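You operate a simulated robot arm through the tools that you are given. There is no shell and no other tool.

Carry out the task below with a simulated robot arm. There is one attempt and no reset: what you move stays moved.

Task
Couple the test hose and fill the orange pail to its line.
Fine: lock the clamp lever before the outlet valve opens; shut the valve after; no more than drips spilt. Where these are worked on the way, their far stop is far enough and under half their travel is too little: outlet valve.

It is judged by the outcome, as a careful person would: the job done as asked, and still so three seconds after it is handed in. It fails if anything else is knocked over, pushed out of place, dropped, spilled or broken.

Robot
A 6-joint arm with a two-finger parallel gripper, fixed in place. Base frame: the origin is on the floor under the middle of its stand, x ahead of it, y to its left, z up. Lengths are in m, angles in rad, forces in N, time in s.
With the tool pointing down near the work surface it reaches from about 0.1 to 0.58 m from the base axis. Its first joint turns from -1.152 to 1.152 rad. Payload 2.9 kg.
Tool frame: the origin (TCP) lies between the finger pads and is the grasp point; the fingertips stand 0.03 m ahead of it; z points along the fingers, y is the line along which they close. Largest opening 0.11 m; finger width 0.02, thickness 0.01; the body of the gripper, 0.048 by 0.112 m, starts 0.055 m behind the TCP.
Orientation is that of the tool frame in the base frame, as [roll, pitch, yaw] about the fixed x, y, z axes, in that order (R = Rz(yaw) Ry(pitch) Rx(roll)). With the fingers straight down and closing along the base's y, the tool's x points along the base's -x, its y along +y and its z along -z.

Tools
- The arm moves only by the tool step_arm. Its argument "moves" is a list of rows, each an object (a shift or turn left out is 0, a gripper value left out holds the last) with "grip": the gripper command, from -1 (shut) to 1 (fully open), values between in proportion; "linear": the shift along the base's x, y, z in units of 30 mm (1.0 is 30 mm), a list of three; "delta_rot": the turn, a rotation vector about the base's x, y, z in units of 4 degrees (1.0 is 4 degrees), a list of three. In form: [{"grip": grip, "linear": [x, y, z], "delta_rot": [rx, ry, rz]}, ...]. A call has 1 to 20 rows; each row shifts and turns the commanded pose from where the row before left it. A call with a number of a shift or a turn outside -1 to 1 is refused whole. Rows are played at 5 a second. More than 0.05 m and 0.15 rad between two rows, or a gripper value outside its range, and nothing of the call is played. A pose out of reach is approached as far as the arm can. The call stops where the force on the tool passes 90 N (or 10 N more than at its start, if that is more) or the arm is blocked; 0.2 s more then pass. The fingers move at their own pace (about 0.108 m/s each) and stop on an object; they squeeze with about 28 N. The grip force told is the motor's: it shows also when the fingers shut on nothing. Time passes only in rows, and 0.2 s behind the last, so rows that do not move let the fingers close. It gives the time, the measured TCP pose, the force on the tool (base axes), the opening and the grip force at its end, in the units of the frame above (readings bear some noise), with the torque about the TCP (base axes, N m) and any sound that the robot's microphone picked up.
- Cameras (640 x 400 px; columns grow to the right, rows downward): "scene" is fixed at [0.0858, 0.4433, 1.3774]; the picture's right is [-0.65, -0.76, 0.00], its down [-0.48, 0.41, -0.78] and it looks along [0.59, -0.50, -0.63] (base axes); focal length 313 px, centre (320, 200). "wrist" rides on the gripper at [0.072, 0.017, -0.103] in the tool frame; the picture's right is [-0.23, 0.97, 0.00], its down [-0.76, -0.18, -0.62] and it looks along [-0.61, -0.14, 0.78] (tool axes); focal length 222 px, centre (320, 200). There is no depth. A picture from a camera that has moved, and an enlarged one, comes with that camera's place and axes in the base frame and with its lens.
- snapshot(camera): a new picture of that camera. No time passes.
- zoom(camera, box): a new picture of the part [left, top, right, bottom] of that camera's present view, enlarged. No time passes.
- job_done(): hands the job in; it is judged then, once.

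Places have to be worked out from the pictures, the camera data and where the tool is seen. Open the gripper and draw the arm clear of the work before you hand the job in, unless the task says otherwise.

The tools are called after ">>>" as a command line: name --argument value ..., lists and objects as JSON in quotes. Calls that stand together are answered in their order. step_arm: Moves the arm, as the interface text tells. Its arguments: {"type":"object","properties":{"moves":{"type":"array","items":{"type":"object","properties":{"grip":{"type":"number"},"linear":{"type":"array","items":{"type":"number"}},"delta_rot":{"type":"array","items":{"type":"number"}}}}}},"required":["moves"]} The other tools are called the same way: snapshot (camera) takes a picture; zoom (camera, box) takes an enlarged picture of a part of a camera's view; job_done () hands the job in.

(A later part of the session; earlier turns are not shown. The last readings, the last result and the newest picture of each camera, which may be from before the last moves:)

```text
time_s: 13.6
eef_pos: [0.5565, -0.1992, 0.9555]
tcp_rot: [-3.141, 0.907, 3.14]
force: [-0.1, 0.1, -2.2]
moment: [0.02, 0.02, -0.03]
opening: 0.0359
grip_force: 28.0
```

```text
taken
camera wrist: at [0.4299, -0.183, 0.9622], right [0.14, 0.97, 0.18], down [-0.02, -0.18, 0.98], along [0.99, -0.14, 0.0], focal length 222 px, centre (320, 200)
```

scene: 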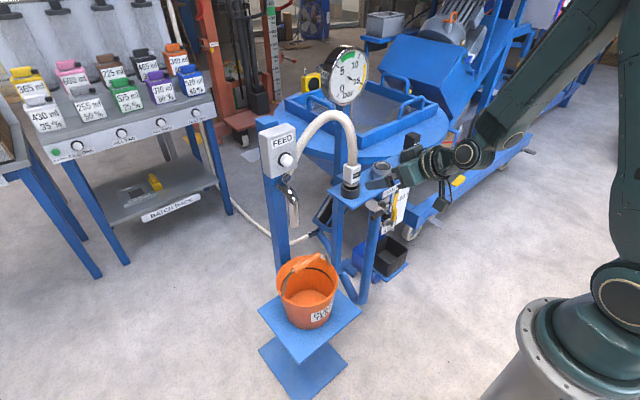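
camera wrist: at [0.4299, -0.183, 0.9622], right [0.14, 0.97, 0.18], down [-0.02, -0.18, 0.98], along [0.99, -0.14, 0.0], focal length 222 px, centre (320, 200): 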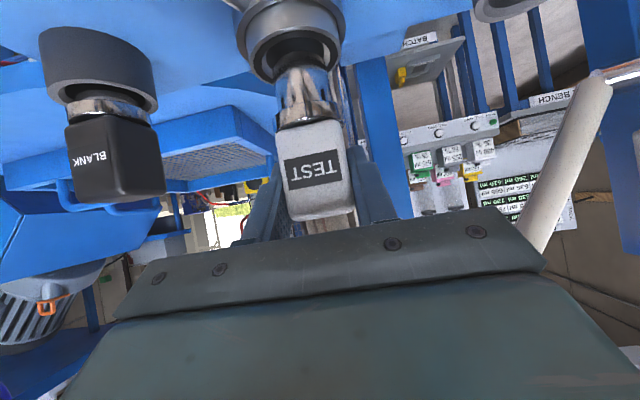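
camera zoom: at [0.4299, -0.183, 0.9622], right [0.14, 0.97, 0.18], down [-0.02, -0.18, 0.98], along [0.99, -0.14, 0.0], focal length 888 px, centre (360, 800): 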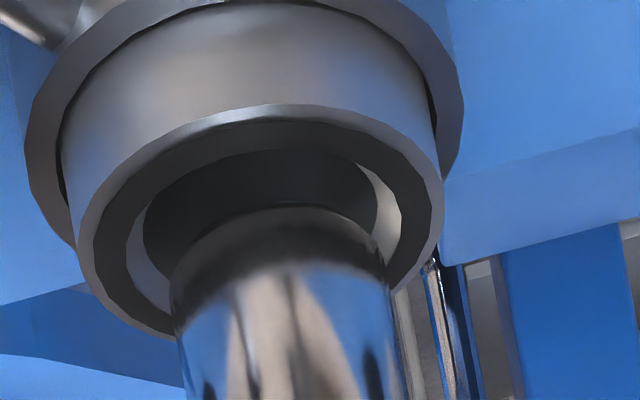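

The spigot tip is ~5 mm above the rim and within ~1 mm of centre in both views. I trim by under a millimetre and lower gently, watching the force.

>>> step_arm --moves '[{"grip": -1, "linear": [0.027, -0.023, -0.1]}, {"linear": [0, 0, -0.1]}, {"linear": [0, 0, -0.1]}, {"linear": [0, 0, -0.1]}, {"linear": [0, 0, 0]}]'

>>> zoom --camera "scene" --box '[370, 140, 418, 170]'

>>> zoom --camera "wrist" --box '[230, 0, 390, 100]'

```text
time_s: 14.8
eef_pos: [0.5559, -0.1997, 0.9422]
tcp_rot: [-3.141, 0.907, -3.141]
force: [-0.4, -0.4, -2.0]
moment: [0.0, 0.06, -0.03]
opening: 0.0358
grip_force: 27.9
```

```text
13.33 times, centred on (394, 155) of scene
camera zoom: at [0.0859, 0.4433, 1.3774], right [-0.65, -0.76, 0.0], down [-0.48, 0.41, -0.78], along [0.59, -0.5, -0.63], focal length 4176 px, centre (-667, 800)
```

zoom: 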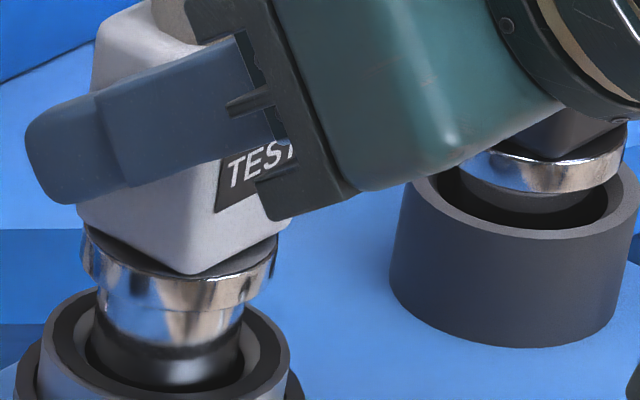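

```text
4.00 times, centred on (310, 50) of wrist
camera zoom: at [0.4308, -0.1835, 0.95], right [0.14, 0.97, 0.18], down [-0.02, -0.18, 0.98], along [0.99, -0.14, 0.0], focal length 888 px, centre (360, 800)
```

zoom: 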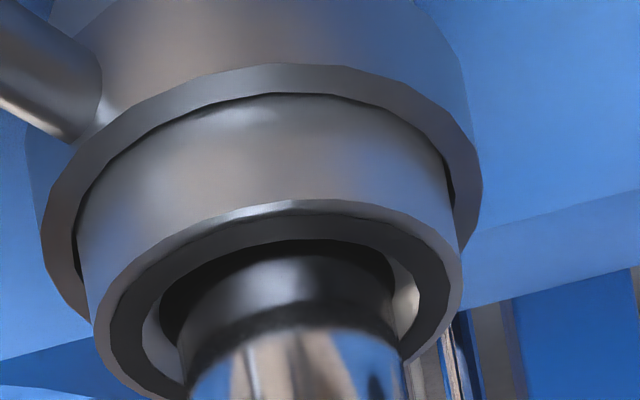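

The spigot has entered the bore with no contact force. I continue down in small steps.

>>> step_arm --moves '[{"grip": -1, "linear": [0, 0, -0.12]}, {"linear": [0, 0, -0.12]}, {"linear": [0, 0, -0.12]}, {"linear": [0, 0, -0.12]}, {"linear": [0, 0, -0.1]}, {"linear": [0, 0, 0]}]'

```text
time_s: 16.2
eef_pos: [0.5564, -0.2006, 0.9246]
tcp_rot: [-3.141, 0.909, 3.141]
force: [-0.4, -0.7, -1.7]
moment: [0.0, 0.02, -0.04]
opening: 0.0357
grip_force: 27.7
```

Still no contact at z=0.9246; expected seating is around 0.918. I go down in finer steps.

>>> step_arm --moves '[{"grip": -1, "linear": [0, 0, -0.06]}, {"linear": [0, 0, -0.06]}, {"linear": [0, 0, -0.06]}, {"linear": [0, 0, 0]}]'

>>> zoom --camera "scene" --box '[370, 140, 418, 170]'

>>> zoom --camera "wrist" --box '[200, 20, 400, 145]'

```text
time_s: 17.2
eef_pos: [0.5571, -0.1999, 0.922]
tcp_rot: [-3.141, 0.911, -3.14]
force: [-4.7, 1.4, 10.4]
moment: [0.06, 0.42, -0.01]
opening: 0.0359
grip_force: 28.3
```

```text
13.33 times, centred on (394, 155) of scene
camera zoom: at [0.0855, 0.4434, 1.3774], right [-0.65, -0.76, 0.0], down [-0.48, 0.41, -0.78], along [0.59, -0.5, -0.63], focal length 4176 px, centre (-667, 800)
```

zoom: 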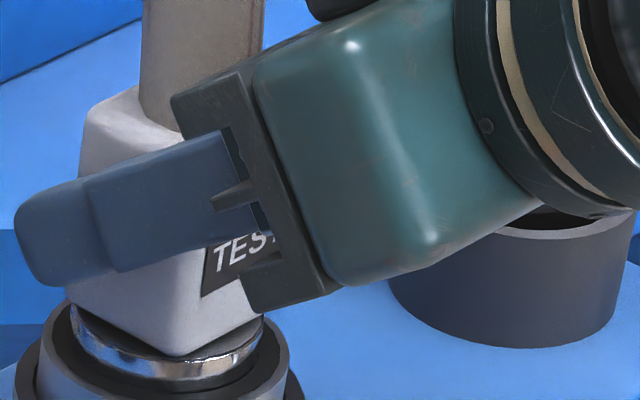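

```text
3.20 times, centred on (300, 82) of wrist
camera zoom: at [0.4312, -0.1839, 0.9287], right [0.14, 0.97, 0.18], down [-0.03, -0.18, 0.98], along [0.99, -0.14, 0.0], focal length 711 px, centre (384, 576)
```

zoom: 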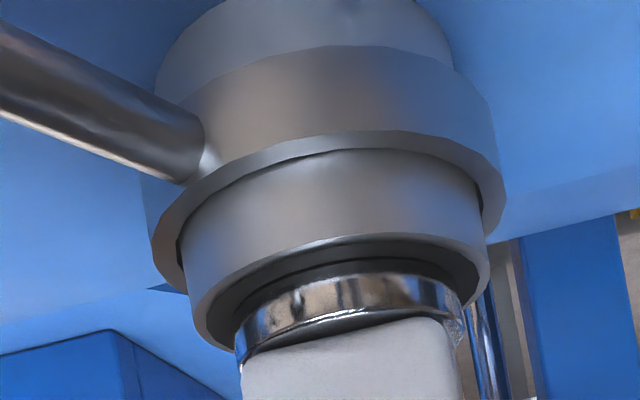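

Contact: ~12 N upward at z=0.922, with the flange still ~3.5 mm above the rim. I press a little more to learn whether it is bottomed or just meeting a seal.

>>> step_arm --moves '[{"grip": -1, "linear": [0, 0, -0.06]}, {"linear": [0, 0, -0.06]}, {"linear": [0, 0, 0]}]'

>>> zoom --camera "wrist" --box '[200, 20, 400, 145]'

>>> zoom --camera "scene" --box '[364, 150, 412, 180]'

```text
time_s: 18.0
eef_pos: [0.5571, -0.1998, 0.9179]
tcp_rot: [-3.138, 0.914, -3.14]
force: [3.0, -0.1, 23.4]
moment: [0.13, -0.24, -0.04]
opening: 0.0359
grip_force: 28.0
```

```text
3.20 times, centred on (300, 82) of wrist
camera zoom: at [0.4319, -0.1838, 0.9253], right [0.14, 0.97, 0.18], down [-0.03, -0.18, 0.98], along [0.99, -0.14, 0.0], focal length 711 px, centre (384, 576)
```

zoom: 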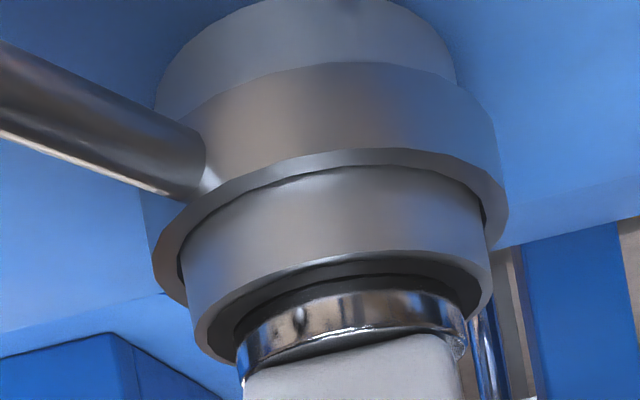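

```text
13.33 times, centred on (388, 165) of scene
camera zoom: at [0.0855, 0.4434, 1.3774], right [-0.65, -0.76, 0.0], down [-0.48, 0.41, -0.78], along [0.59, -0.5, -0.63], focal length 4176 px, centre (-587, 667)
```

zoom: 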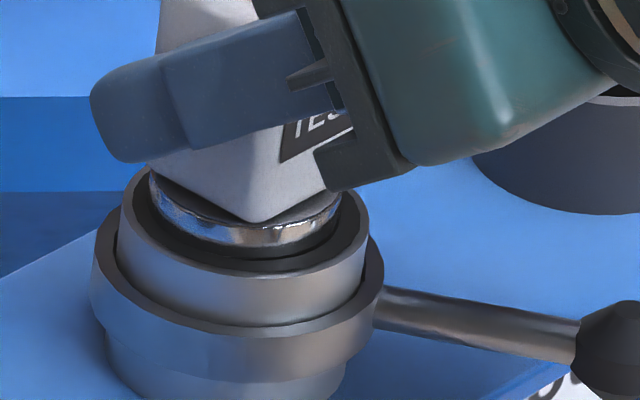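

The plug is at a firm stop (the flange did not move relative to the rim while force rose to ~25 N, purely vertical), so it is bottomed. I relieve the push, open the fingers moderately and watch whether the plug stays put.

>>> step_arm --moves '[{"grip": -1, "linear": [0, 0, 0.08]}, {"linear": [0, 0, 0]}, {"grip": -0.2}, {"grip": 0.1}, {"grip": 0.45}, {"grip": 0.45}]'

>>> zoom --camera "wrist" --box '[180, 20, 420, 230]'

>>> zoom --camera "scene" --box '[364, 140, 428, 180]'

```text
time_s: 19.4
eef_pos: [0.5562, -0.2007, 0.9185]
tcp_rot: [3.141, 0.908, -3.141]
force: [0.5, -0.1, -0.4]
moment: [-0.02, 0.03, -0.02]
opening: 0.0799
grip_force: 0.0
```

```text
1.90 times, centred on (300, 125) of wrist
camera zoom: at [0.4305, -0.1836, 0.9261], right [0.14, 0.97, 0.18], down [-0.02, -0.18, 0.98], along [0.99, -0.14, 0.0], focal length 423 px, centre (358, 343)
```

zoom: 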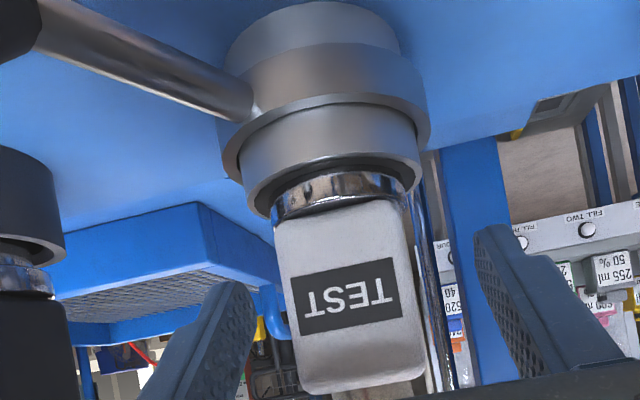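

```text
10.00 times, centred on (396, 160) of scene
camera zoom: at [0.0858, 0.4433, 1.3774], right [-0.65, -0.76, 0.0], down [-0.48, 0.41, -0.78], along [0.59, -0.5, -0.63], focal length 3132 px, centre (-440, 600)
```

zoom: 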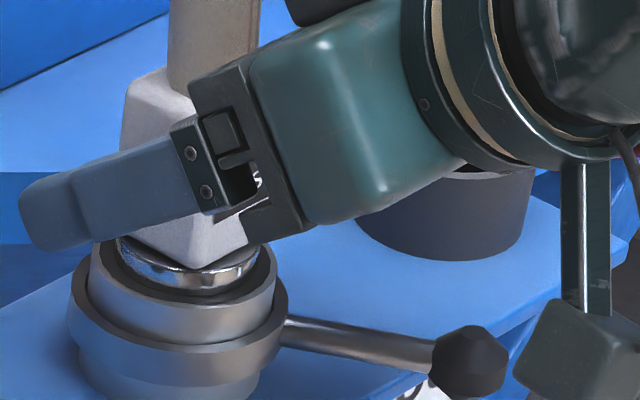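

Plug stays upright in the socket after release. I back the gripper away to -x and up, then inspect the joint.

>>> step_arm --moves '[{"grip": 0.45, "linear": [-0.5, 0, 0]}, {"linear": [-0.8, 0, 0]}, {"linear": [-0.9, 0, 0.2]}, {"linear": [-0.9, 0, 0.5]}, {"linear": [-0.9, 0, 0.8]}, {"linear": [0, 0, 0.8]}, {"linear": [0, 0, 0]}]'

>>> snapshot --camera "wrist"

>>> zoom --camera "scene" --box '[364, 135, 428, 185]'

>>> snapshot --camera "scene"

```text
time_s: 21.0
eef_pos: [0.4348, -0.2005, 0.9874]
tcp_rot: [3.141, 0.907, 3.141]
force: [0.3, 0.2, -0.6]
moment: [0.0, -0.03, -0.01]
opening: 0.0797
grip_force: 0.1
```

```text
taken
camera wrist: at [0.3098, -0.1835, 0.9957], right [0.14, 0.97, 0.18], down [-0.02, -0.18, 0.98], along [0.99, -0.14, 0.0], focal length 222 px, centre (320, 200)
```

wrist: 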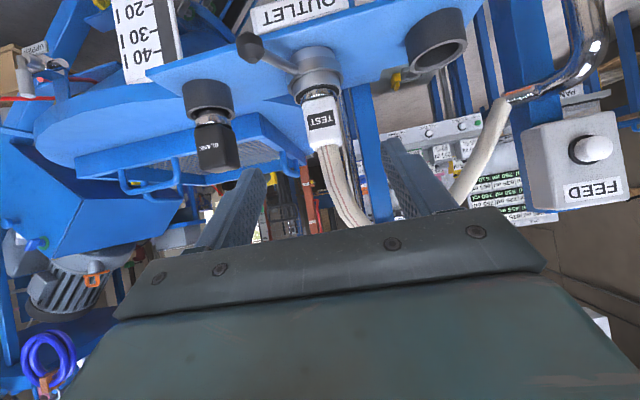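

```text
8.00 times, centred on (396, 160) of scene
camera zoom: at [0.0858, 0.4433, 1.3774], right [-0.65, -0.76, 0.0], down [-0.48, 0.41, -0.78], along [0.59, -0.5, -0.63], focal length 2506 px, centre (-288, 520)
```

zoom: 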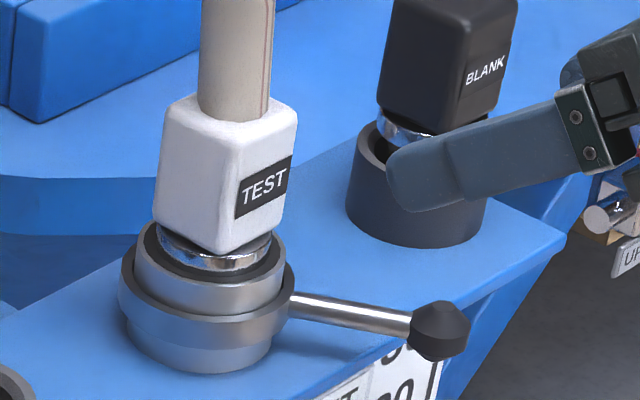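

```text
taken
```

scene: 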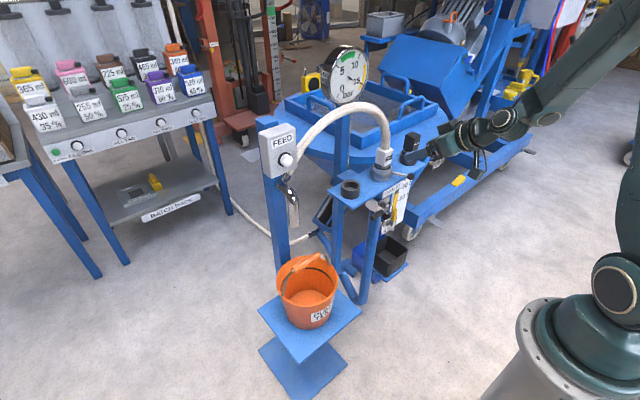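

The TEST plug sits squarely in the socket. Now the clamp lever: I close the gripper and place the closed fingers on the -y side of the lever knob (≈(0.489,-0.248,0.853)), to swing it round the front.

>>> step_arm --moves '[{"grip": -1, "linear": [0, -0.7, 0]}, {"linear": [0, -0.7, 0]}, {"linear": [0, -0.7, 0]}, {"linear": [0, -0.7, 0]}, {"linear": [0.3, 0, -0.7]}, {"linear": [0.3, 0, -0.8]}, {"linear": [0.3, 0, -0.8]}, {"linear": [0.3, 0, -0.8]}, {"linear": [0.3, 0, -0.7]}, {"linear": [0, 0, 0]}]'

>>> snapshot --camera "wrist"

>>> zoom --camera "scene" --box '[364, 140, 460, 210]'

```text
time_s: 23.2
eef_pos: [0.4821, -0.2837, 0.8734]
tcp_rot: [-3.139, 0.908, -3.14]
force: [0.4, 0.8, 0.0]
moment: [0.02, 0.0, -0.01]
opening: 0.0
grip_force: 28.4
```

```text
taken
camera wrist: at [0.356, -0.2677, 0.8812], right [0.14, 0.97, 0.18], down [-0.02, -0.18, 0.98], along [0.99, -0.14, 0.0], focal length 222 px, centre (320, 200)
```

wrist: 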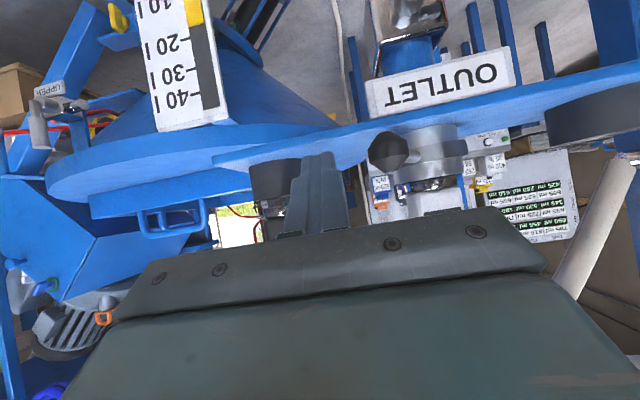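

```text
5.71 times, centred on (412, 175) of scene
camera zoom: at [0.0858, 0.4433, 1.3774], right [-0.65, -0.76, 0.0], down [-0.48, 0.41, -0.78], along [0.59, -0.5, -0.63], focal length 1790 px, centre (-206, 343)
```

zoom: 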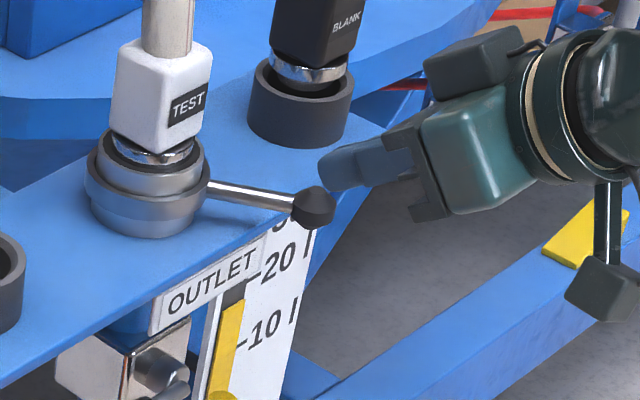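

The closed fingers are beside the knob. I ease into it and push gently towards +y along the arc to find whether the lever turns that way.

>>> step_arm --moves '[{"grip": -1, "linear": [-0.16, 0.33, 0]}, {"linear": [-0.16, 0.33, 0]}, {"linear": [-0.07, 0.22, 0]}, {"linear": [-0.07, 0.22, 0]}, {"linear": [0, 0, 0]}]'

>>> zoom --camera "scene" --box '[364, 140, 460, 210]'

>>> snapshot --camera "wrist"

```text
time_s: 24.4
eef_pos: [0.4669, -0.2499, 0.8732]
tcp_rot: [3.141, 0.909, 3.141]
force: [-0.7, 0.1, -0.7]
moment: [-0.06, 0.06, 0.02]
opening: 0.0003
grip_force: 28.3
```

```text
5.71 times, centred on (412, 175) of scene
camera zoom: at [0.0858, 0.4433, 1.3774], right [-0.65, -0.76, 0.0], down [-0.48, 0.41, -0.78], along [0.59, -0.5, -0.63], focal length 1790 px, centre (-206, 343)
```

zoom: 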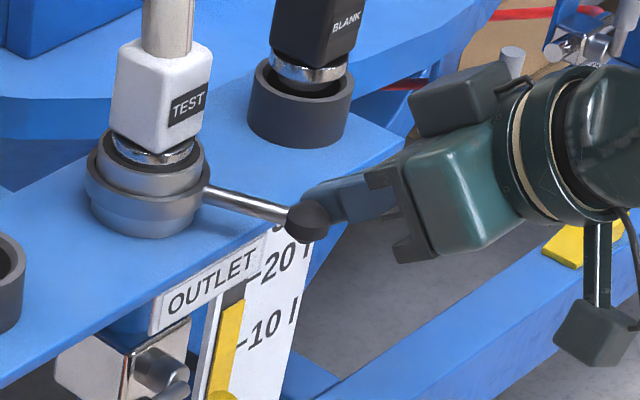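

```text
taken
camera wrist: at [0.3417, -0.2345, 0.8812], right [0.14, 0.97, 0.18], down [-0.02, -0.18, 0.98], along [0.99, -0.14, 0.0], focal length 222 px, centre (320, 200)
```

wrist: 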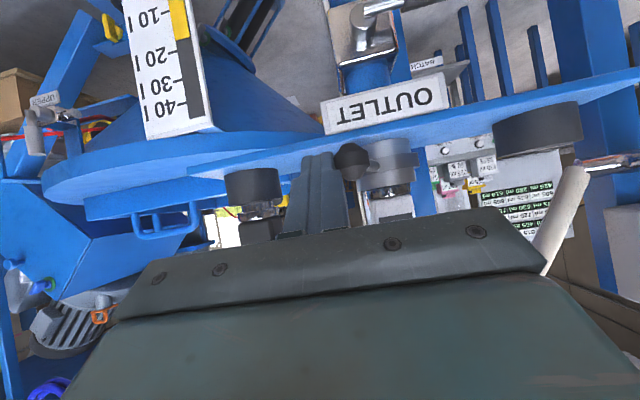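

The lever turns freely that way (knob moved, no force). I continue following the arc round the front.

>>> step_arm --moves '[{"grip": -1, "linear": [-0.127, 0.225, 0]}, {"linear": [-0.127, 0.225, 0]}, {"linear": [-0.085, 0.245, 0]}, {"linear": [-0.085, 0.245, 0]}, {"linear": [-0.042, 0.255, 0]}, {"linear": [-0.042, 0.255, 0]}, {"linear": [0.004, 0.258, 0]}, {"linear": [0.004, 0.258, 0]}, {"linear": [0, 0, 0]}]'

>>> zoom --camera "scene" --box '[364, 140, 460, 210]'

>>> snapshot --camera "wrist"

```text
time_s: 26.4
eef_pos: [0.4521, -0.1924, 0.8733]
tcp_rot: [-3.141, 0.907, 3.141]
force: [-0.4, 0.0, -0.5]
moment: [-0.01, -0.01, 0.01]
opening: 0.0
grip_force: 28.1
```

```text
5.71 times, centred on (412, 175) of scene
camera zoom: at [0.0858, 0.4433, 1.3774], right [-0.65, -0.76, 0.0], down [-0.48, 0.41, -0.78], along [0.59, -0.5, -0.63], focal length 1790 px, centre (-206, 343)
```

zoom: 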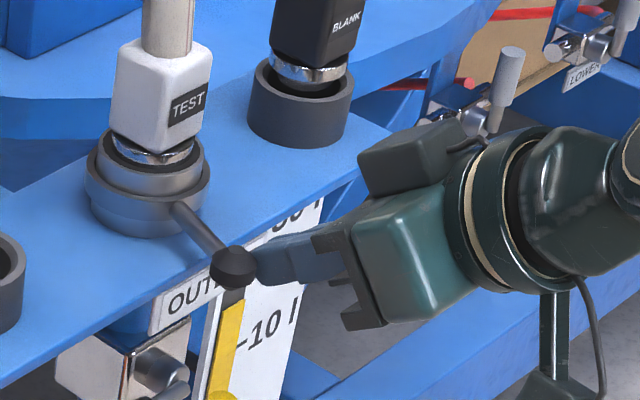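

```text
taken
camera wrist: at [0.3269, -0.1753, 0.8813], right [0.14, 0.97, 0.18], down [-0.02, -0.18, 0.98], along [0.99, -0.14, 0.0], focal length 222 px, centre (320, 200)
```

wrist: 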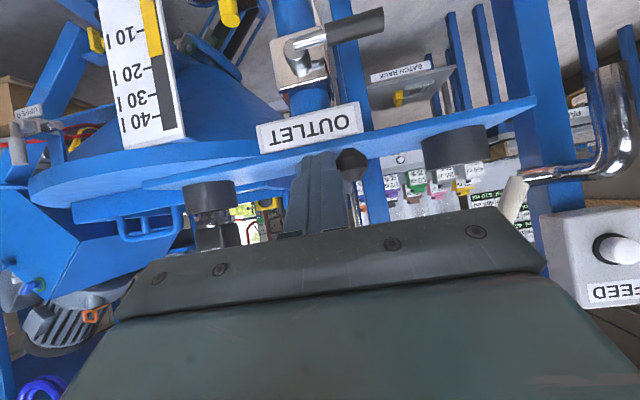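

The lever is swinging smoothly with virtually no resistance. I continue the arc to about 120°.

>>> step_arm --moves '[{"grip": -1, "linear": [0.048, 0.255, 0]}, {"linear": [0.048, 0.255, 0]}, {"linear": [0.092, 0.242, 0]}, {"linear": [0.092, 0.242, 0]}, {"linear": [0.132, 0.223, 0]}, {"linear": [0.132, 0.223, 0]}, {"linear": [0.168, 0.195, 0]}, {"linear": [0.168, 0.195, 0]}, {"linear": [0, 0, 0]}]'

>>> zoom --camera "scene" --box '[344, 140, 440, 210]'

>>> snapshot --camera "wrist"

```text
time_s: 27.6
eef_pos: [0.4591, -0.1745, 0.874]
tcp_rot: [-3.084, 0.902, -3.135]
force: [-13.0, -21.8, 2.4]
moment: [-0.22, 0.06, -0.53]
opening: 0.0001
grip_force: 27.7
stopped in row 6: the force on the tool passed its limit at 95 N (the readings are from after the stop); the commanded pose is now the measured one
```

```text
5.71 times, centred on (392, 175) of scene
camera zoom: at [0.0854, 0.4428, 1.3776], right [-0.65, -0.76, 0.0], down [-0.48, 0.41, -0.78], along [0.59, -0.5, -0.63], focal length 1790 px, centre (-91, 343)
```

zoom: 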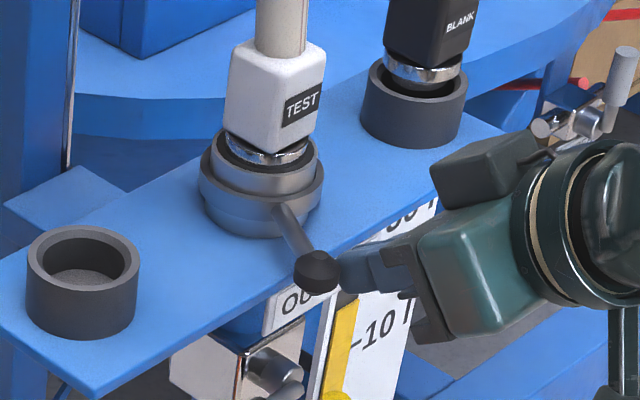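

```text
taken
camera wrist: at [0.3337, -0.1537, 0.8807], right [0.18, 0.97, 0.14], down [-0.02, -0.14, 0.99], along [0.98, -0.18, 0.0], focal length 222 px, centre (320, 200)
```

wrist: 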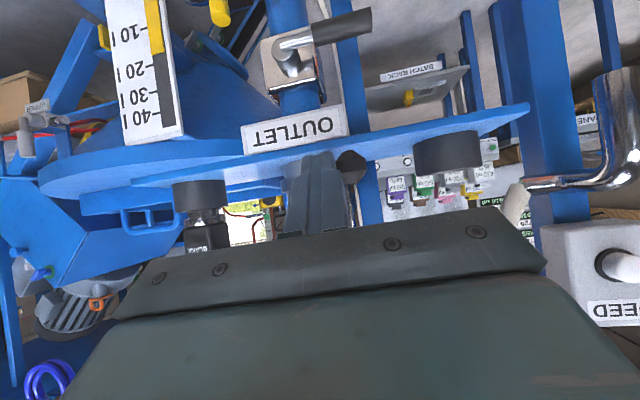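

The lever ran into a hard stop at about 152° (≈60° from its start), so it is at its far end. I back off, re-level the tool, and inspect.

>>> step_arm --moves '[{"grip": -1, "linear": [-0.1, -0.3, 0]}, {"linear": [-0.3, -0.3, 0]}, {"linear": [-0.5, 0, 0.3]}, {"linear": [-0.5, 0, 0.5]}, {"linear": [0, 0, 0.5]}, {"linear": [0, 0, 0]}]'

>>> zoom --camera "scene" --box '[354, 140, 418, 190]'

>>> snapshot --camera "wrist"

```text
time_s: 29.1
eef_pos: [0.4179, -0.1884, 0.9115]
tcp_rot: [-3.1, 0.9, -3.137]
force: [0.7, 0.7, 0.3]
moment: [0.01, 0.04, 0.0]
opening: 0.0002
grip_force: 28.0
```

```text
8.00 times, centred on (386, 165) of scene
camera zoom: at [0.0858, 0.4433, 1.3774], right [-0.65, -0.76, 0.0], down [-0.48, 0.41, -0.78], along [0.59, -0.5, -0.63], focal length 2506 px, centre (-208, 480)
```

zoom: 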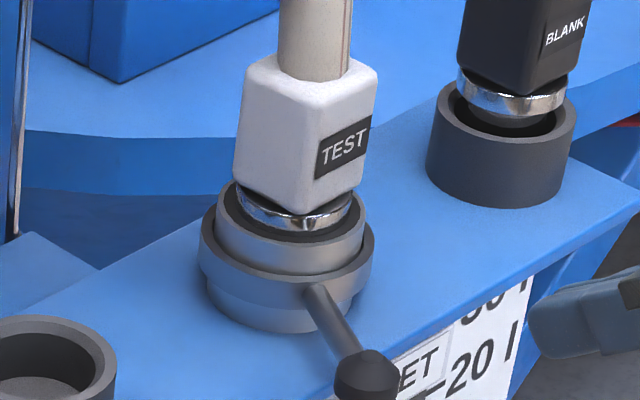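

```text
taken
camera wrist: at [0.2926, -0.168, 0.9205], right [0.17, 0.97, 0.15], down [-0.02, -0.15, 0.99], along [0.99, -0.17, -0.01], focal length 222 px, centre (320, 200)
```

wrist: 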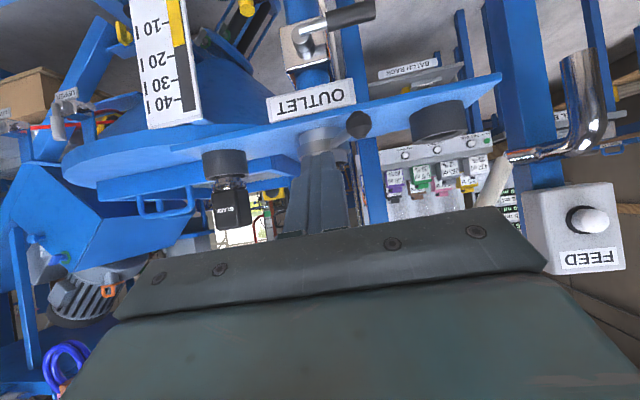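

The lever now lies mirrored (≈±30° about the front), which looks like its locked stop. I re-level the tool and then will confirm the lock with a light tug test on the plug.

>>> step_arm --moves '[{"grip": -1, "linear": [0, 0, 0.4], "delta_rot": [0.37, -0.115, 0.4]}, {"grip": 0.5, "linear": [0, 0, 0.3]}, {"grip": 0.5, "linear": [0, 0, 0]}]'

>>> zoom --camera "wrist" --box '[220, 60, 420, 185]'

```text
time_s: 29.9
eef_pos: [0.4182, -0.1883, 0.9332]
tcp_rot: [-3.14, 0.91, -3.141]
force: [-0.5, 0.7, 0.2]
moment: [0.02, 0.03, -0.03]
opening: 0.0826
grip_force: 0.1
```

```text
3.20 times, centred on (320, 122) of wrist
camera zoom: at [0.2918, -0.1718, 0.9406], right [0.14, 0.97, 0.18], down [-0.02, -0.18, 0.98], along [0.99, -0.14, 0.0], focal length 711 px, centre (320, 448)
```

zoom: 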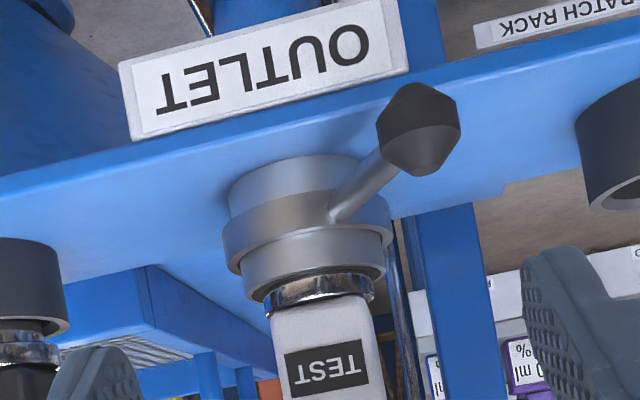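

Tool is level again and the plug is seen seated with the lever round at the other side. I go back onto the plug block for a gentle tug test.

>>> step_arm --moves '[{"grip": 0.5, "linear": [0.3, -0.2, 0]}, {"linear": [0.7, -0.2, 0]}, {"linear": [0.9, 0, -0.1]}, {"linear": [0.9, 0, -0.1]}, {"linear": [0.9, 0, -0.1]}, {"linear": [0.6, 0, -0.1]}, {"linear": [0.3, 0, 0]}, {"linear": [0, 0, 0]}]'

>>> zoom --camera "wrist" --box '[180, 20, 420, 230]'

```text
time_s: 31.6
eef_pos: [0.5573, -0.1995, 0.9208]
tcp_rot: [-3.14, 0.911, -3.141]
force: [-0.4, 0.2, 0.0]
moment: [-0.01, 0.04, 0.03]
opening: 0.0824
grip_force: 0.0
```

```text
1.90 times, centred on (300, 125) of wrist
camera zoom: at [0.4304, -0.1835, 0.9282], right [0.14, 0.97, 0.18], down [-0.02, -0.18, 0.98], along [0.99, -0.14, 0.0], focal length 423 px, centre (358, 343)
```

zoom: 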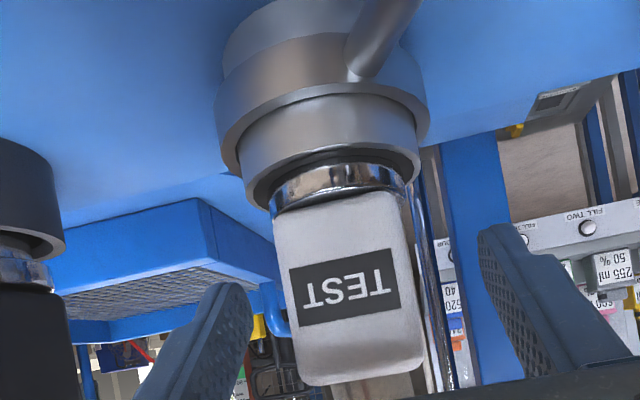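

The open fingers straddle the block. I close and pull up by only a few millimetres of command to see if it resists.

>>> step_arm --moves '[{"grip": -1}, {"grip": -1}, {"grip": -1}, {"grip": -1, "linear": [0, 0, 0.03]}, {"linear": [0, 0, 0.03]}, {"linear": [0, 0, 0.03]}, {"linear": [0, 0, 0]}]'

>>> zoom --camera "wrist" --box '[180, 20, 420, 230]'

```text
time_s: 33.2
eef_pos: [0.5559, -0.2011, 0.9217]
tcp_rot: [-3.141, 0.905, 3.139]
force: [9.6, -2.2, -17.7]
moment: [-0.08, 0.08, 0.01]
opening: 0.0356
grip_force: 28.0
```

```text
1.90 times, centred on (300, 125) of wrist
camera zoom: at [0.4296, -0.1835, 0.9297], right [0.14, 0.97, 0.18], down [-0.02, -0.18, 0.98], along [0.99, -0.14, -0.01], focal length 423 px, centre (358, 343)
```

zoom: 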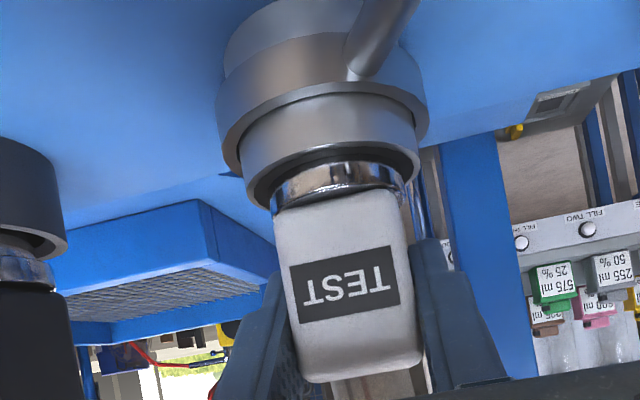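

The tug met ~18 N with no movement, so the plug is clamped. I release the pull, open, and retreat toward the front, tilting the tool nearer to horizontal for the valve handle under the shelf.

>>> step_arm --moves '[{"grip": -1, "linear": [0, 0, -0.09]}, {"linear": [0, 0, 0]}, {"grip": 0.4}, {"grip": 0.4}, {"linear": [-0.5, 0, 0]}, {"linear": [-0.8, 0, 0]}, {"linear": [-0.9, 0, 0]}, {"linear": [-0.9, 0, 0]}, {"linear": [-0.9, 0, 0]}, {"grip": -1, "linear": [-0.7, 0, 0]}, {"linear": [-0.6, 0, 0]}, {"linear": [0, 0, 0]}]'

>>> zoom --camera "scene" --box '[344, 130, 440, 230]'

>>> zoom --camera "wrist" --box '[240, 0, 440, 125]'

```text
time_s: 35.9
eef_pos: [0.3971, -0.1991, 0.9208]
tcp_rot: [-3.14, 0.909, -3.141]
force: [-0.4, 0.0, 0.2]
moment: [0.03, -0.02, 0.0]
opening: 0.0
grip_force: 27.9
```

```text
4.00 times, centred on (392, 180) of scene
camera zoom: at [0.0858, 0.4433, 1.3774], right [-0.65, -0.76, 0.0], down [-0.48, 0.41, -0.78], along [0.59, -0.5, -0.63], focal length 1253 px, centre (32, 280)
```

zoom: 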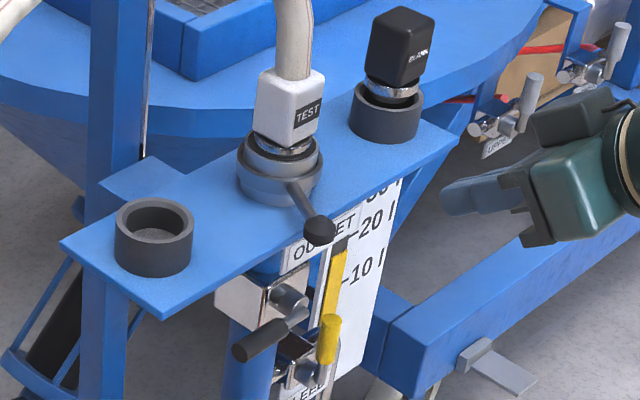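

```text
3.20 times, centred on (340, 62) of wrist
camera zoom: at [0.2709, -0.1834, 0.9284], right [0.14, 0.97, 0.18], down [-0.02, -0.18, 0.98], along [0.99, -0.14, 0.0], focal length 711 px, centre (256, 640)
```

zoom: 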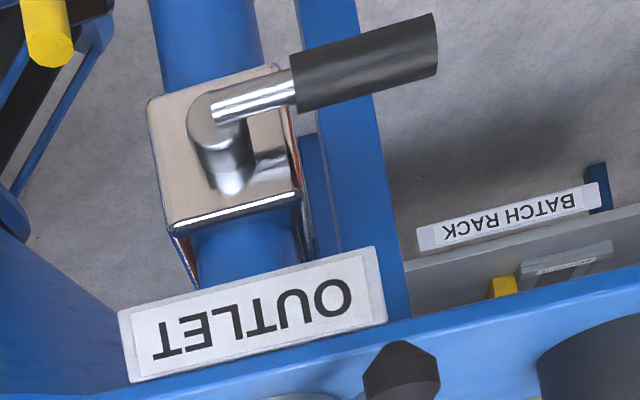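

Valve seen clearly: handle horizontal along +y at z≈0.748, x≈0.512, pivot at y≈-0.201. I tilt to ~72° and take a pre-position in front of and above the handle tip with closed fingers.

>>> step_arm --moves '[{"grip": -1, "linear": [0, 0.3, -0.6], "delta_rot": [0, -1, 0]}, {"linear": [0, 0.3, -0.7], "delta_rot": [0, -1, 0]}, {"linear": [0, 0.3, -0.7], "delta_rot": [0, -1, 0]}, {"linear": [0, 0.3, -0.7], "delta_rot": [0, -1, 0]}, {"linear": [0, 0.3, -0.8], "delta_rot": [0, -1, 0]}, {"linear": [0, 0.28, -0.85]}, {"linear": [0, 0, 0]}]'

>>> snapshot --camera "wrist"

>>> zoom --camera "scene" --box '[344, 130, 440, 230]'

```text
time_s: 37.5
eef_pos: [0.4286, -0.1922, 0.8011]
tcp_rot: [3.139, 1.25, 3.141]
force: [-0.9, 0.0, 0.3]
moment: [-0.04, 0.01, 0.0]
opening: 0.0
grip_force: 28.1
out of reach, approached as far as the arm can: row 4, 5, 6
```

```text
taken
camera wrist: at [0.3075, -0.1766, 0.7668], right [0.07, 0.97, 0.22], down [-0.35, -0.18, 0.92], along [0.93, -0.14, 0.33], focal length 222 px, centre (320, 200)
```

wrist: 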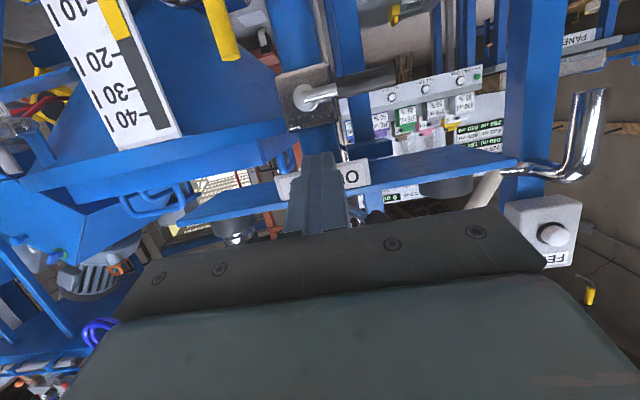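

```text
4.00 times, centred on (392, 180) of scene
camera zoom: at [0.0858, 0.4433, 1.3774], right [-0.65, -0.76, 0.0], down [-0.48, 0.41, -0.78], along [0.59, -0.5, -0.63], focal length 1253 px, centre (32, 280)
```

zoom: 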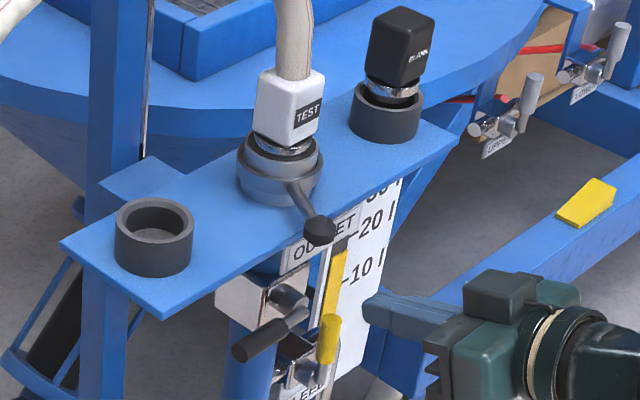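

The pose was partly out of reach (too close in); actual TCP is (0.429,-0.192,0.801). I shift the command outward to a reachable spot still short of the handle and re-read.

>>> step_arm --moves '[{"grip": -1, "linear": [0.7, 0, 0]}, {"linear": [0.6, 0, 0]}, {"linear": [0.5, 0, 0]}, {"linear": [0, 0, 0]}]'

>>> snapshot --camera "wrist"

>>> zoom --camera "scene" --box '[344, 130, 440, 230]'

```text
time_s: 38.5
eef_pos: [0.482, -0.1917, 0.8002]
tcp_rot: [-3.141, 1.258, 3.14]
force: [-0.5, -0.2, 0.0]
moment: [-0.01, -0.01, 0.03]
opening: 0.0003
grip_force: 28.2
```

```text
taken
camera wrist: at [0.3619, -0.1762, 0.7654], right [0.07, 0.97, 0.22], down [-0.36, -0.18, 0.92], along [0.93, -0.14, 0.34], focal length 222 px, centre (320, 200)
```

wrist: 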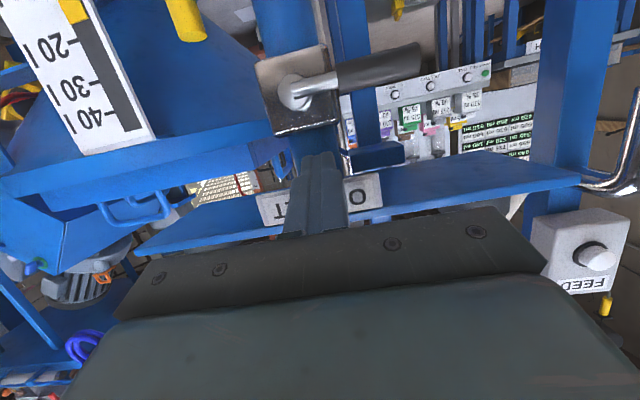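

```text
4.00 times, centred on (392, 180) of scene
camera zoom: at [0.0858, 0.4433, 1.3774], right [-0.65, -0.76, 0.0], down [-0.48, 0.41, -0.78], along [0.59, -0.5, -0.63], focal length 1253 px, centre (32, 280)
```

zoom: 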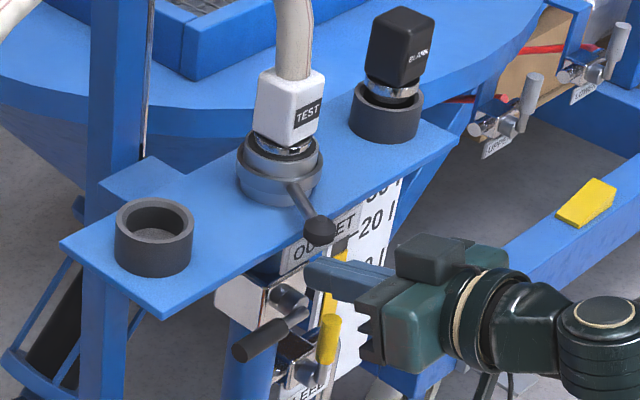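

Now at (0.482,-0.192,0.800), clear. I slide +y over the handle's black grip, then forward, then down to just above contact.

>>> step_arm --moves '[{"grip": -1, "linear": [0, 0.5, 0]}, {"linear": [0, 0.5, 0]}, {"linear": [0, 0.54, 0]}, {"linear": [0.25, 0, -0.2]}, {"linear": [0.25, 0, -0.3]}, {"linear": [0, 0, -0.3]}, {"linear": [0, 0, 0]}]'

>>> snapshot --camera "wrist"

>>> zoom --camera "scene" --box '[344, 150, 420, 230]'

```text
time_s: 40.0
eef_pos: [0.4985, -0.1457, 0.7767]
tcp_rot: [-3.14, 1.259, -3.141]
force: [0.2, 0.6, 0.6]
moment: [0.0, -0.02, 0.01]
opening: 0.0
grip_force: 28.0
```

```text
taken
camera wrist: at [0.3775, -0.1294, 0.7411], right [0.07, 0.97, 0.22], down [-0.36, -0.18, 0.92], along [0.93, -0.14, 0.34], focal length 222 px, centre (320, 200)
```

wrist: 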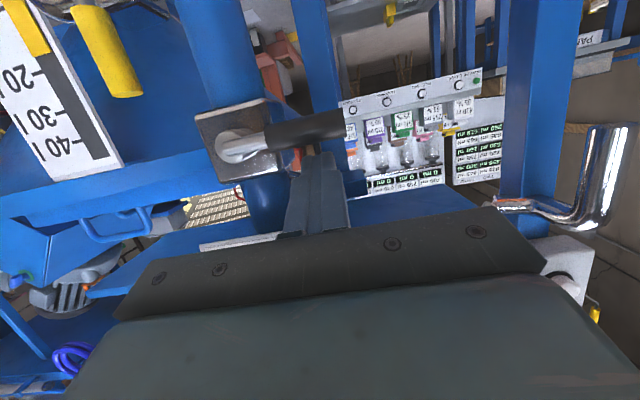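

```text
5.00 times, centred on (382, 190) of scene
camera zoom: at [0.0858, 0.4433, 1.3774], right [-0.65, -0.76, 0.0], down [-0.48, 0.41, -0.78], along [0.59, -0.5, -0.63], focal length 1566 px, centre (10, 250)
```

zoom: 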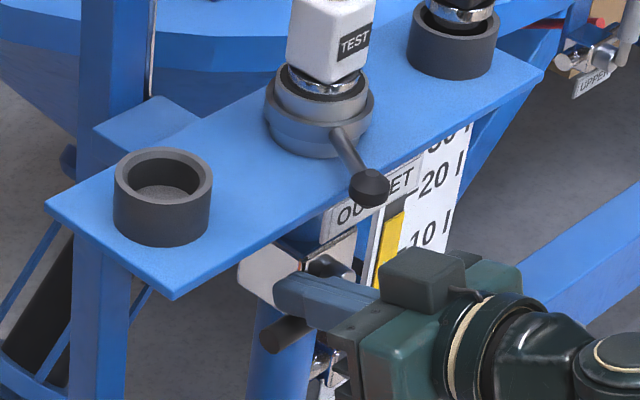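

The finger sits just above the handle grip. I push down gently (to ~15°) to learn whether the handle opens downward.

>>> step_arm --moves '[{"grip": -1, "linear": [0, 0, -0.17]}, {"linear": [0, 0.05, -0.14]}, {"linear": [0, 0.06, -0.14]}, {"linear": [0, 0, -0.14]}, {"linear": [0, 0, 0]}]'

>>> snapshot --camera "wrist"

>>> zoom --camera "scene" --box '[344, 150, 420, 230]'

```text
time_s: 41.2
eef_pos: [0.4987, -0.142, 0.7592]
tcp_rot: [-3.139, 1.26, -3.138]
force: [0.4, -0.1, -0.5]
moment: [0.01, -0.04, 0.01]
opening: 0.0001
grip_force: 28.2
```

```text
taken
camera wrist: at [0.3768, -0.1262, 0.7235], right [0.07, 0.97, 0.22], down [-0.36, -0.18, 0.92], along [0.93, -0.14, 0.34], focal length 222 px, centre (320, 200)
```

wrist: 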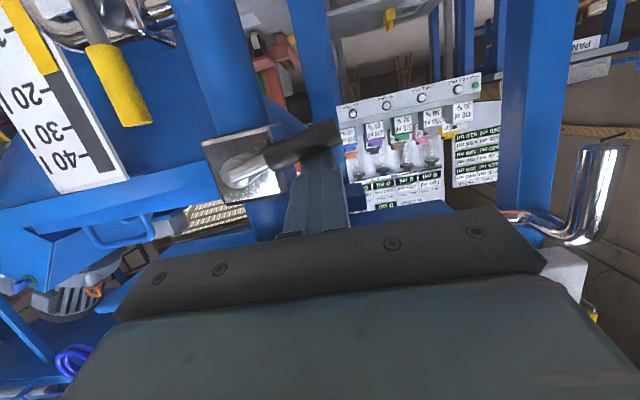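

```text
5.00 times, centred on (382, 190) of scene
camera zoom: at [0.0858, 0.4433, 1.3774], right [-0.65, -0.76, 0.0], down [-0.48, 0.41, -0.78], along [0.59, -0.5, -0.63], focal length 1566 px, centre (10, 250)
```

zoom: 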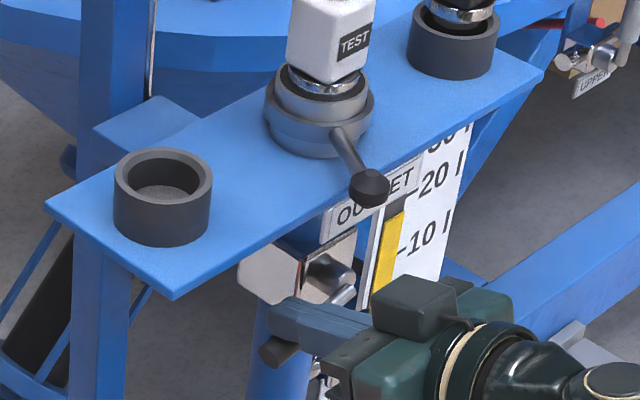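

The handle turns downward easily. I continue to about half-way and check the pail for any flow.

>>> step_arm --moves '[{"grip": -1, "linear": [0, 0, -0.24]}, {"linear": [0, 0, -0.24]}, {"linear": [0, -0.06, -0.24]}, {"linear": [0, -0.06, -0.24]}, {"linear": [0, 0, 0]}]'

>>> snapshot --camera "scene"

>>> zoom --camera "scene" --box '[265, 180, 345, 335]'

>>> snapshot --camera "wrist"

```text
time_s: 42.5
eef_pos: [0.497, -0.1453, 0.7309]
tcp_rot: [3.141, 1.256, 3.139]
force: [-0.1, -0.4, 0.5]
moment: [0.0, 0.02, -0.01]
opening: 0.0001
grip_force: 28.1
```

```text
taken
```

scene: 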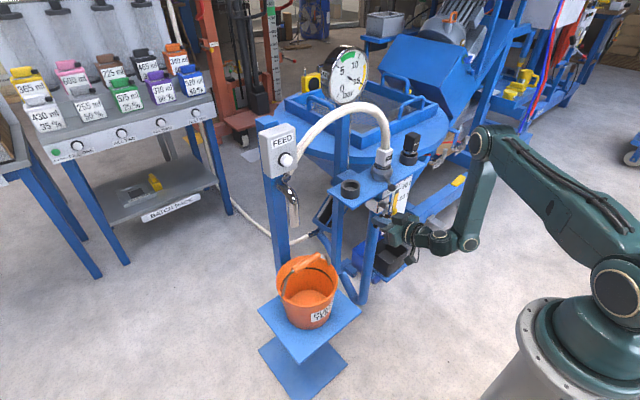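

```text
2.58 times, centred on (305, 258) of scene
camera zoom: at [0.0858, 0.4433, 1.3774], right [-0.65, -0.76, 0.0], down [-0.48, 0.41, -0.78], along [0.59, -0.5, -0.63], focal length 808 px, centre (359, 52)
```

zoom: 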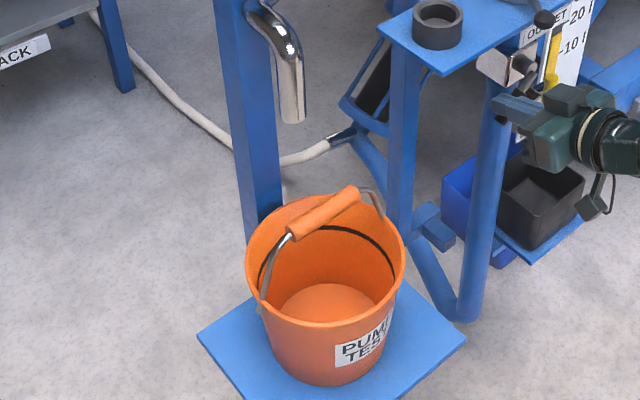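

```text
taken
camera wrist: at [0.3767, -0.1295, 0.6945], right [0.07, 0.97, 0.22], down [-0.36, -0.18, 0.92], along [0.93, -0.14, 0.34], focal length 222 px, centre (320, 200)
```

wrist: 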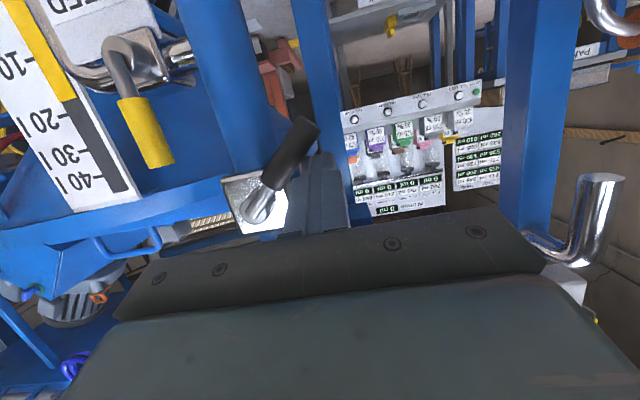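

No flow with the valve part-open, so FEED drives the flow. I continue turning the handle down to its far stop in small steps.

>>> step_arm --moves '[{"grip": -1, "linear": [0, -0.138, -0.227]}, {"linear": [0, -0.138, -0.227]}, {"linear": [0, -0.21, -0.187]}, {"linear": [0, -0.21, -0.187]}, {"linear": [0, -0.18, -0.08]}, {"linear": [0, 0, 0]}]'

>>> zoom --camera "scene" --box '[265, 180, 425, 335]'

>>> snapshot --camera "wrist"

```text
time_s: 43.9
eef_pos: [0.498, -0.1731, 0.7038]
tcp_rot: [-3.141, 1.257, -3.14]
force: [-0.7, 0.7, 0.3]
moment: [0.05, 0.0, 0.0]
opening: 0.0001
grip_force: 28.2
```

```text
2.58 times, centred on (345, 258) of scene
camera zoom: at [0.0858, 0.4433, 1.3774], right [-0.65, -0.76, 0.0], down [-0.48, 0.41, -0.78], along [0.59, -0.5, -0.63], focal length 808 px, centre (256, 52)
```

zoom: 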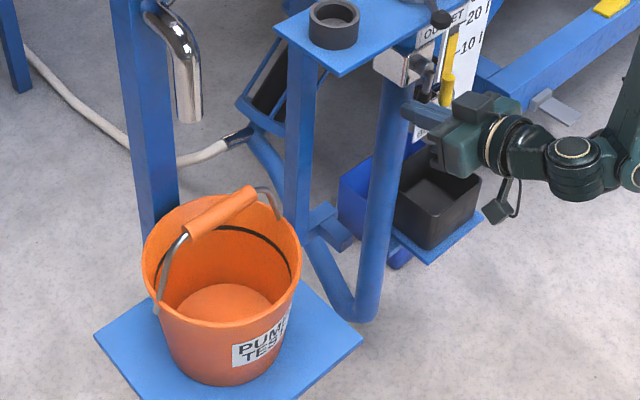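

```text
taken
camera wrist: at [0.377, -0.1563, 0.6675], right [0.07, 0.97, 0.22], down [-0.36, -0.18, 0.92], along [0.93, -0.14, 0.34], focal length 222 px, centre (320, 200)
```

wrist: 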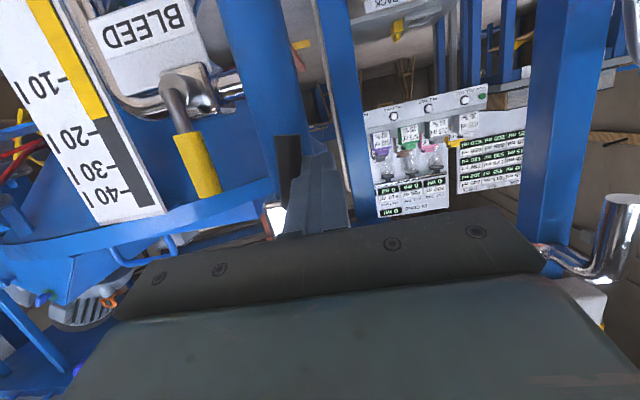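

The handle is almost vertical. I nudge it a few more millimetres to feel the stop.

>>> step_arm --moves '[{"grip": -1, "linear": [0, -0.15, -0.05]}, {"linear": [0, -0.15, -0.03]}, {"linear": [0, 0, 0]}]'

>>> snapshot --camera "wrist"

>>> zoom --camera "scene" --box '[344, 170, 420, 250]'

```text
time_s: 44.6
eef_pos: [0.4971, -0.1813, 0.7015]
tcp_rot: [-3.14, 1.257, 3.142]
force: [0.9, 0.9, -0.3]
moment: [0.02, 0.01, -0.01]
opening: 0.0003
grip_force: 28.2
```

```text
taken
camera wrist: at [0.3766, -0.165, 0.6656], right [0.07, 0.97, 0.22], down [-0.36, -0.18, 0.92], along [0.93, -0.14, 0.34], focal length 222 px, centre (320, 200)
```

wrist: 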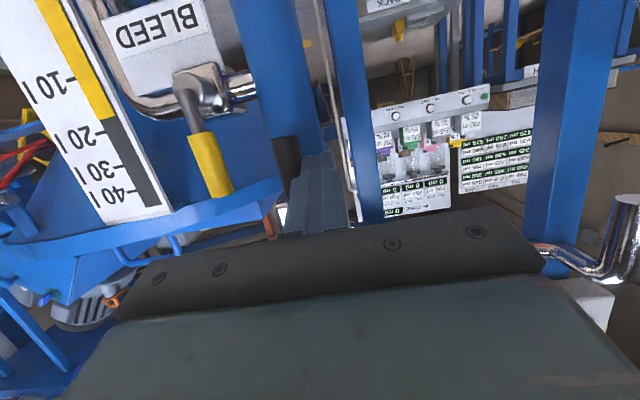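

```text
5.00 times, centred on (382, 210) of scene
camera zoom: at [0.0858, 0.4433, 1.3774], right [-0.65, -0.76, 0.0], down [-0.48, 0.41, -0.78], along [0.59, -0.5, -0.63], focal length 1566 px, centre (10, 150)
```

zoom: 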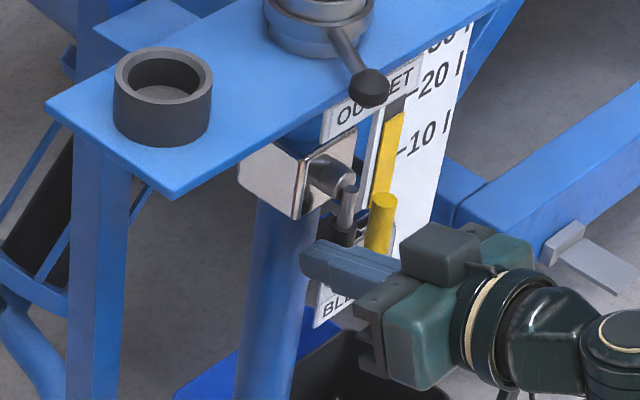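

It is about vertical with no stop felt yet; two more small nudges.

>>> step_arm --moves '[{"grip": -1, "linear": [0, -0.1, 0]}, {"linear": [0, -0.1, 0]}, {"linear": [0, 0, 0]}]'

>>> zoom --camera "scene" --box '[344, 170, 420, 250]'

```text
time_s: 45.5
eef_pos: [0.4979, -0.1829, 0.6998]
tcp_rot: [3.132, 1.256, 3.139]
force: [-1.9, 26.2, 4.0]
moment: [0.01, -0.1, 0.44]
opening: 0.0
grip_force: 28.1
```

```text
5.00 times, centred on (382, 210) of scene
camera zoom: at [0.0857, 0.4438, 1.3772], right [-0.65, -0.76, 0.0], down [-0.48, 0.41, -0.78], along [0.59, -0.5, -0.63], focal length 1566 px, centre (10, 150)
```

zoom: 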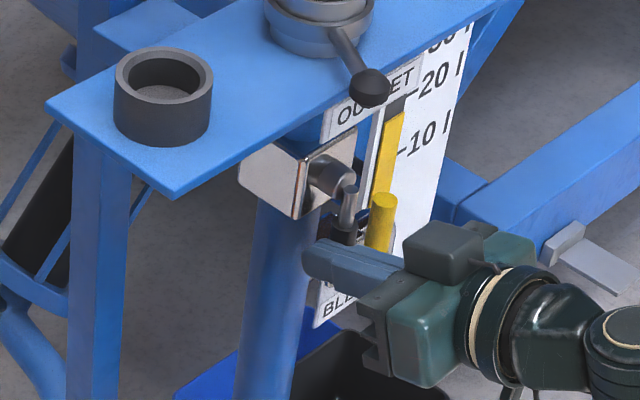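

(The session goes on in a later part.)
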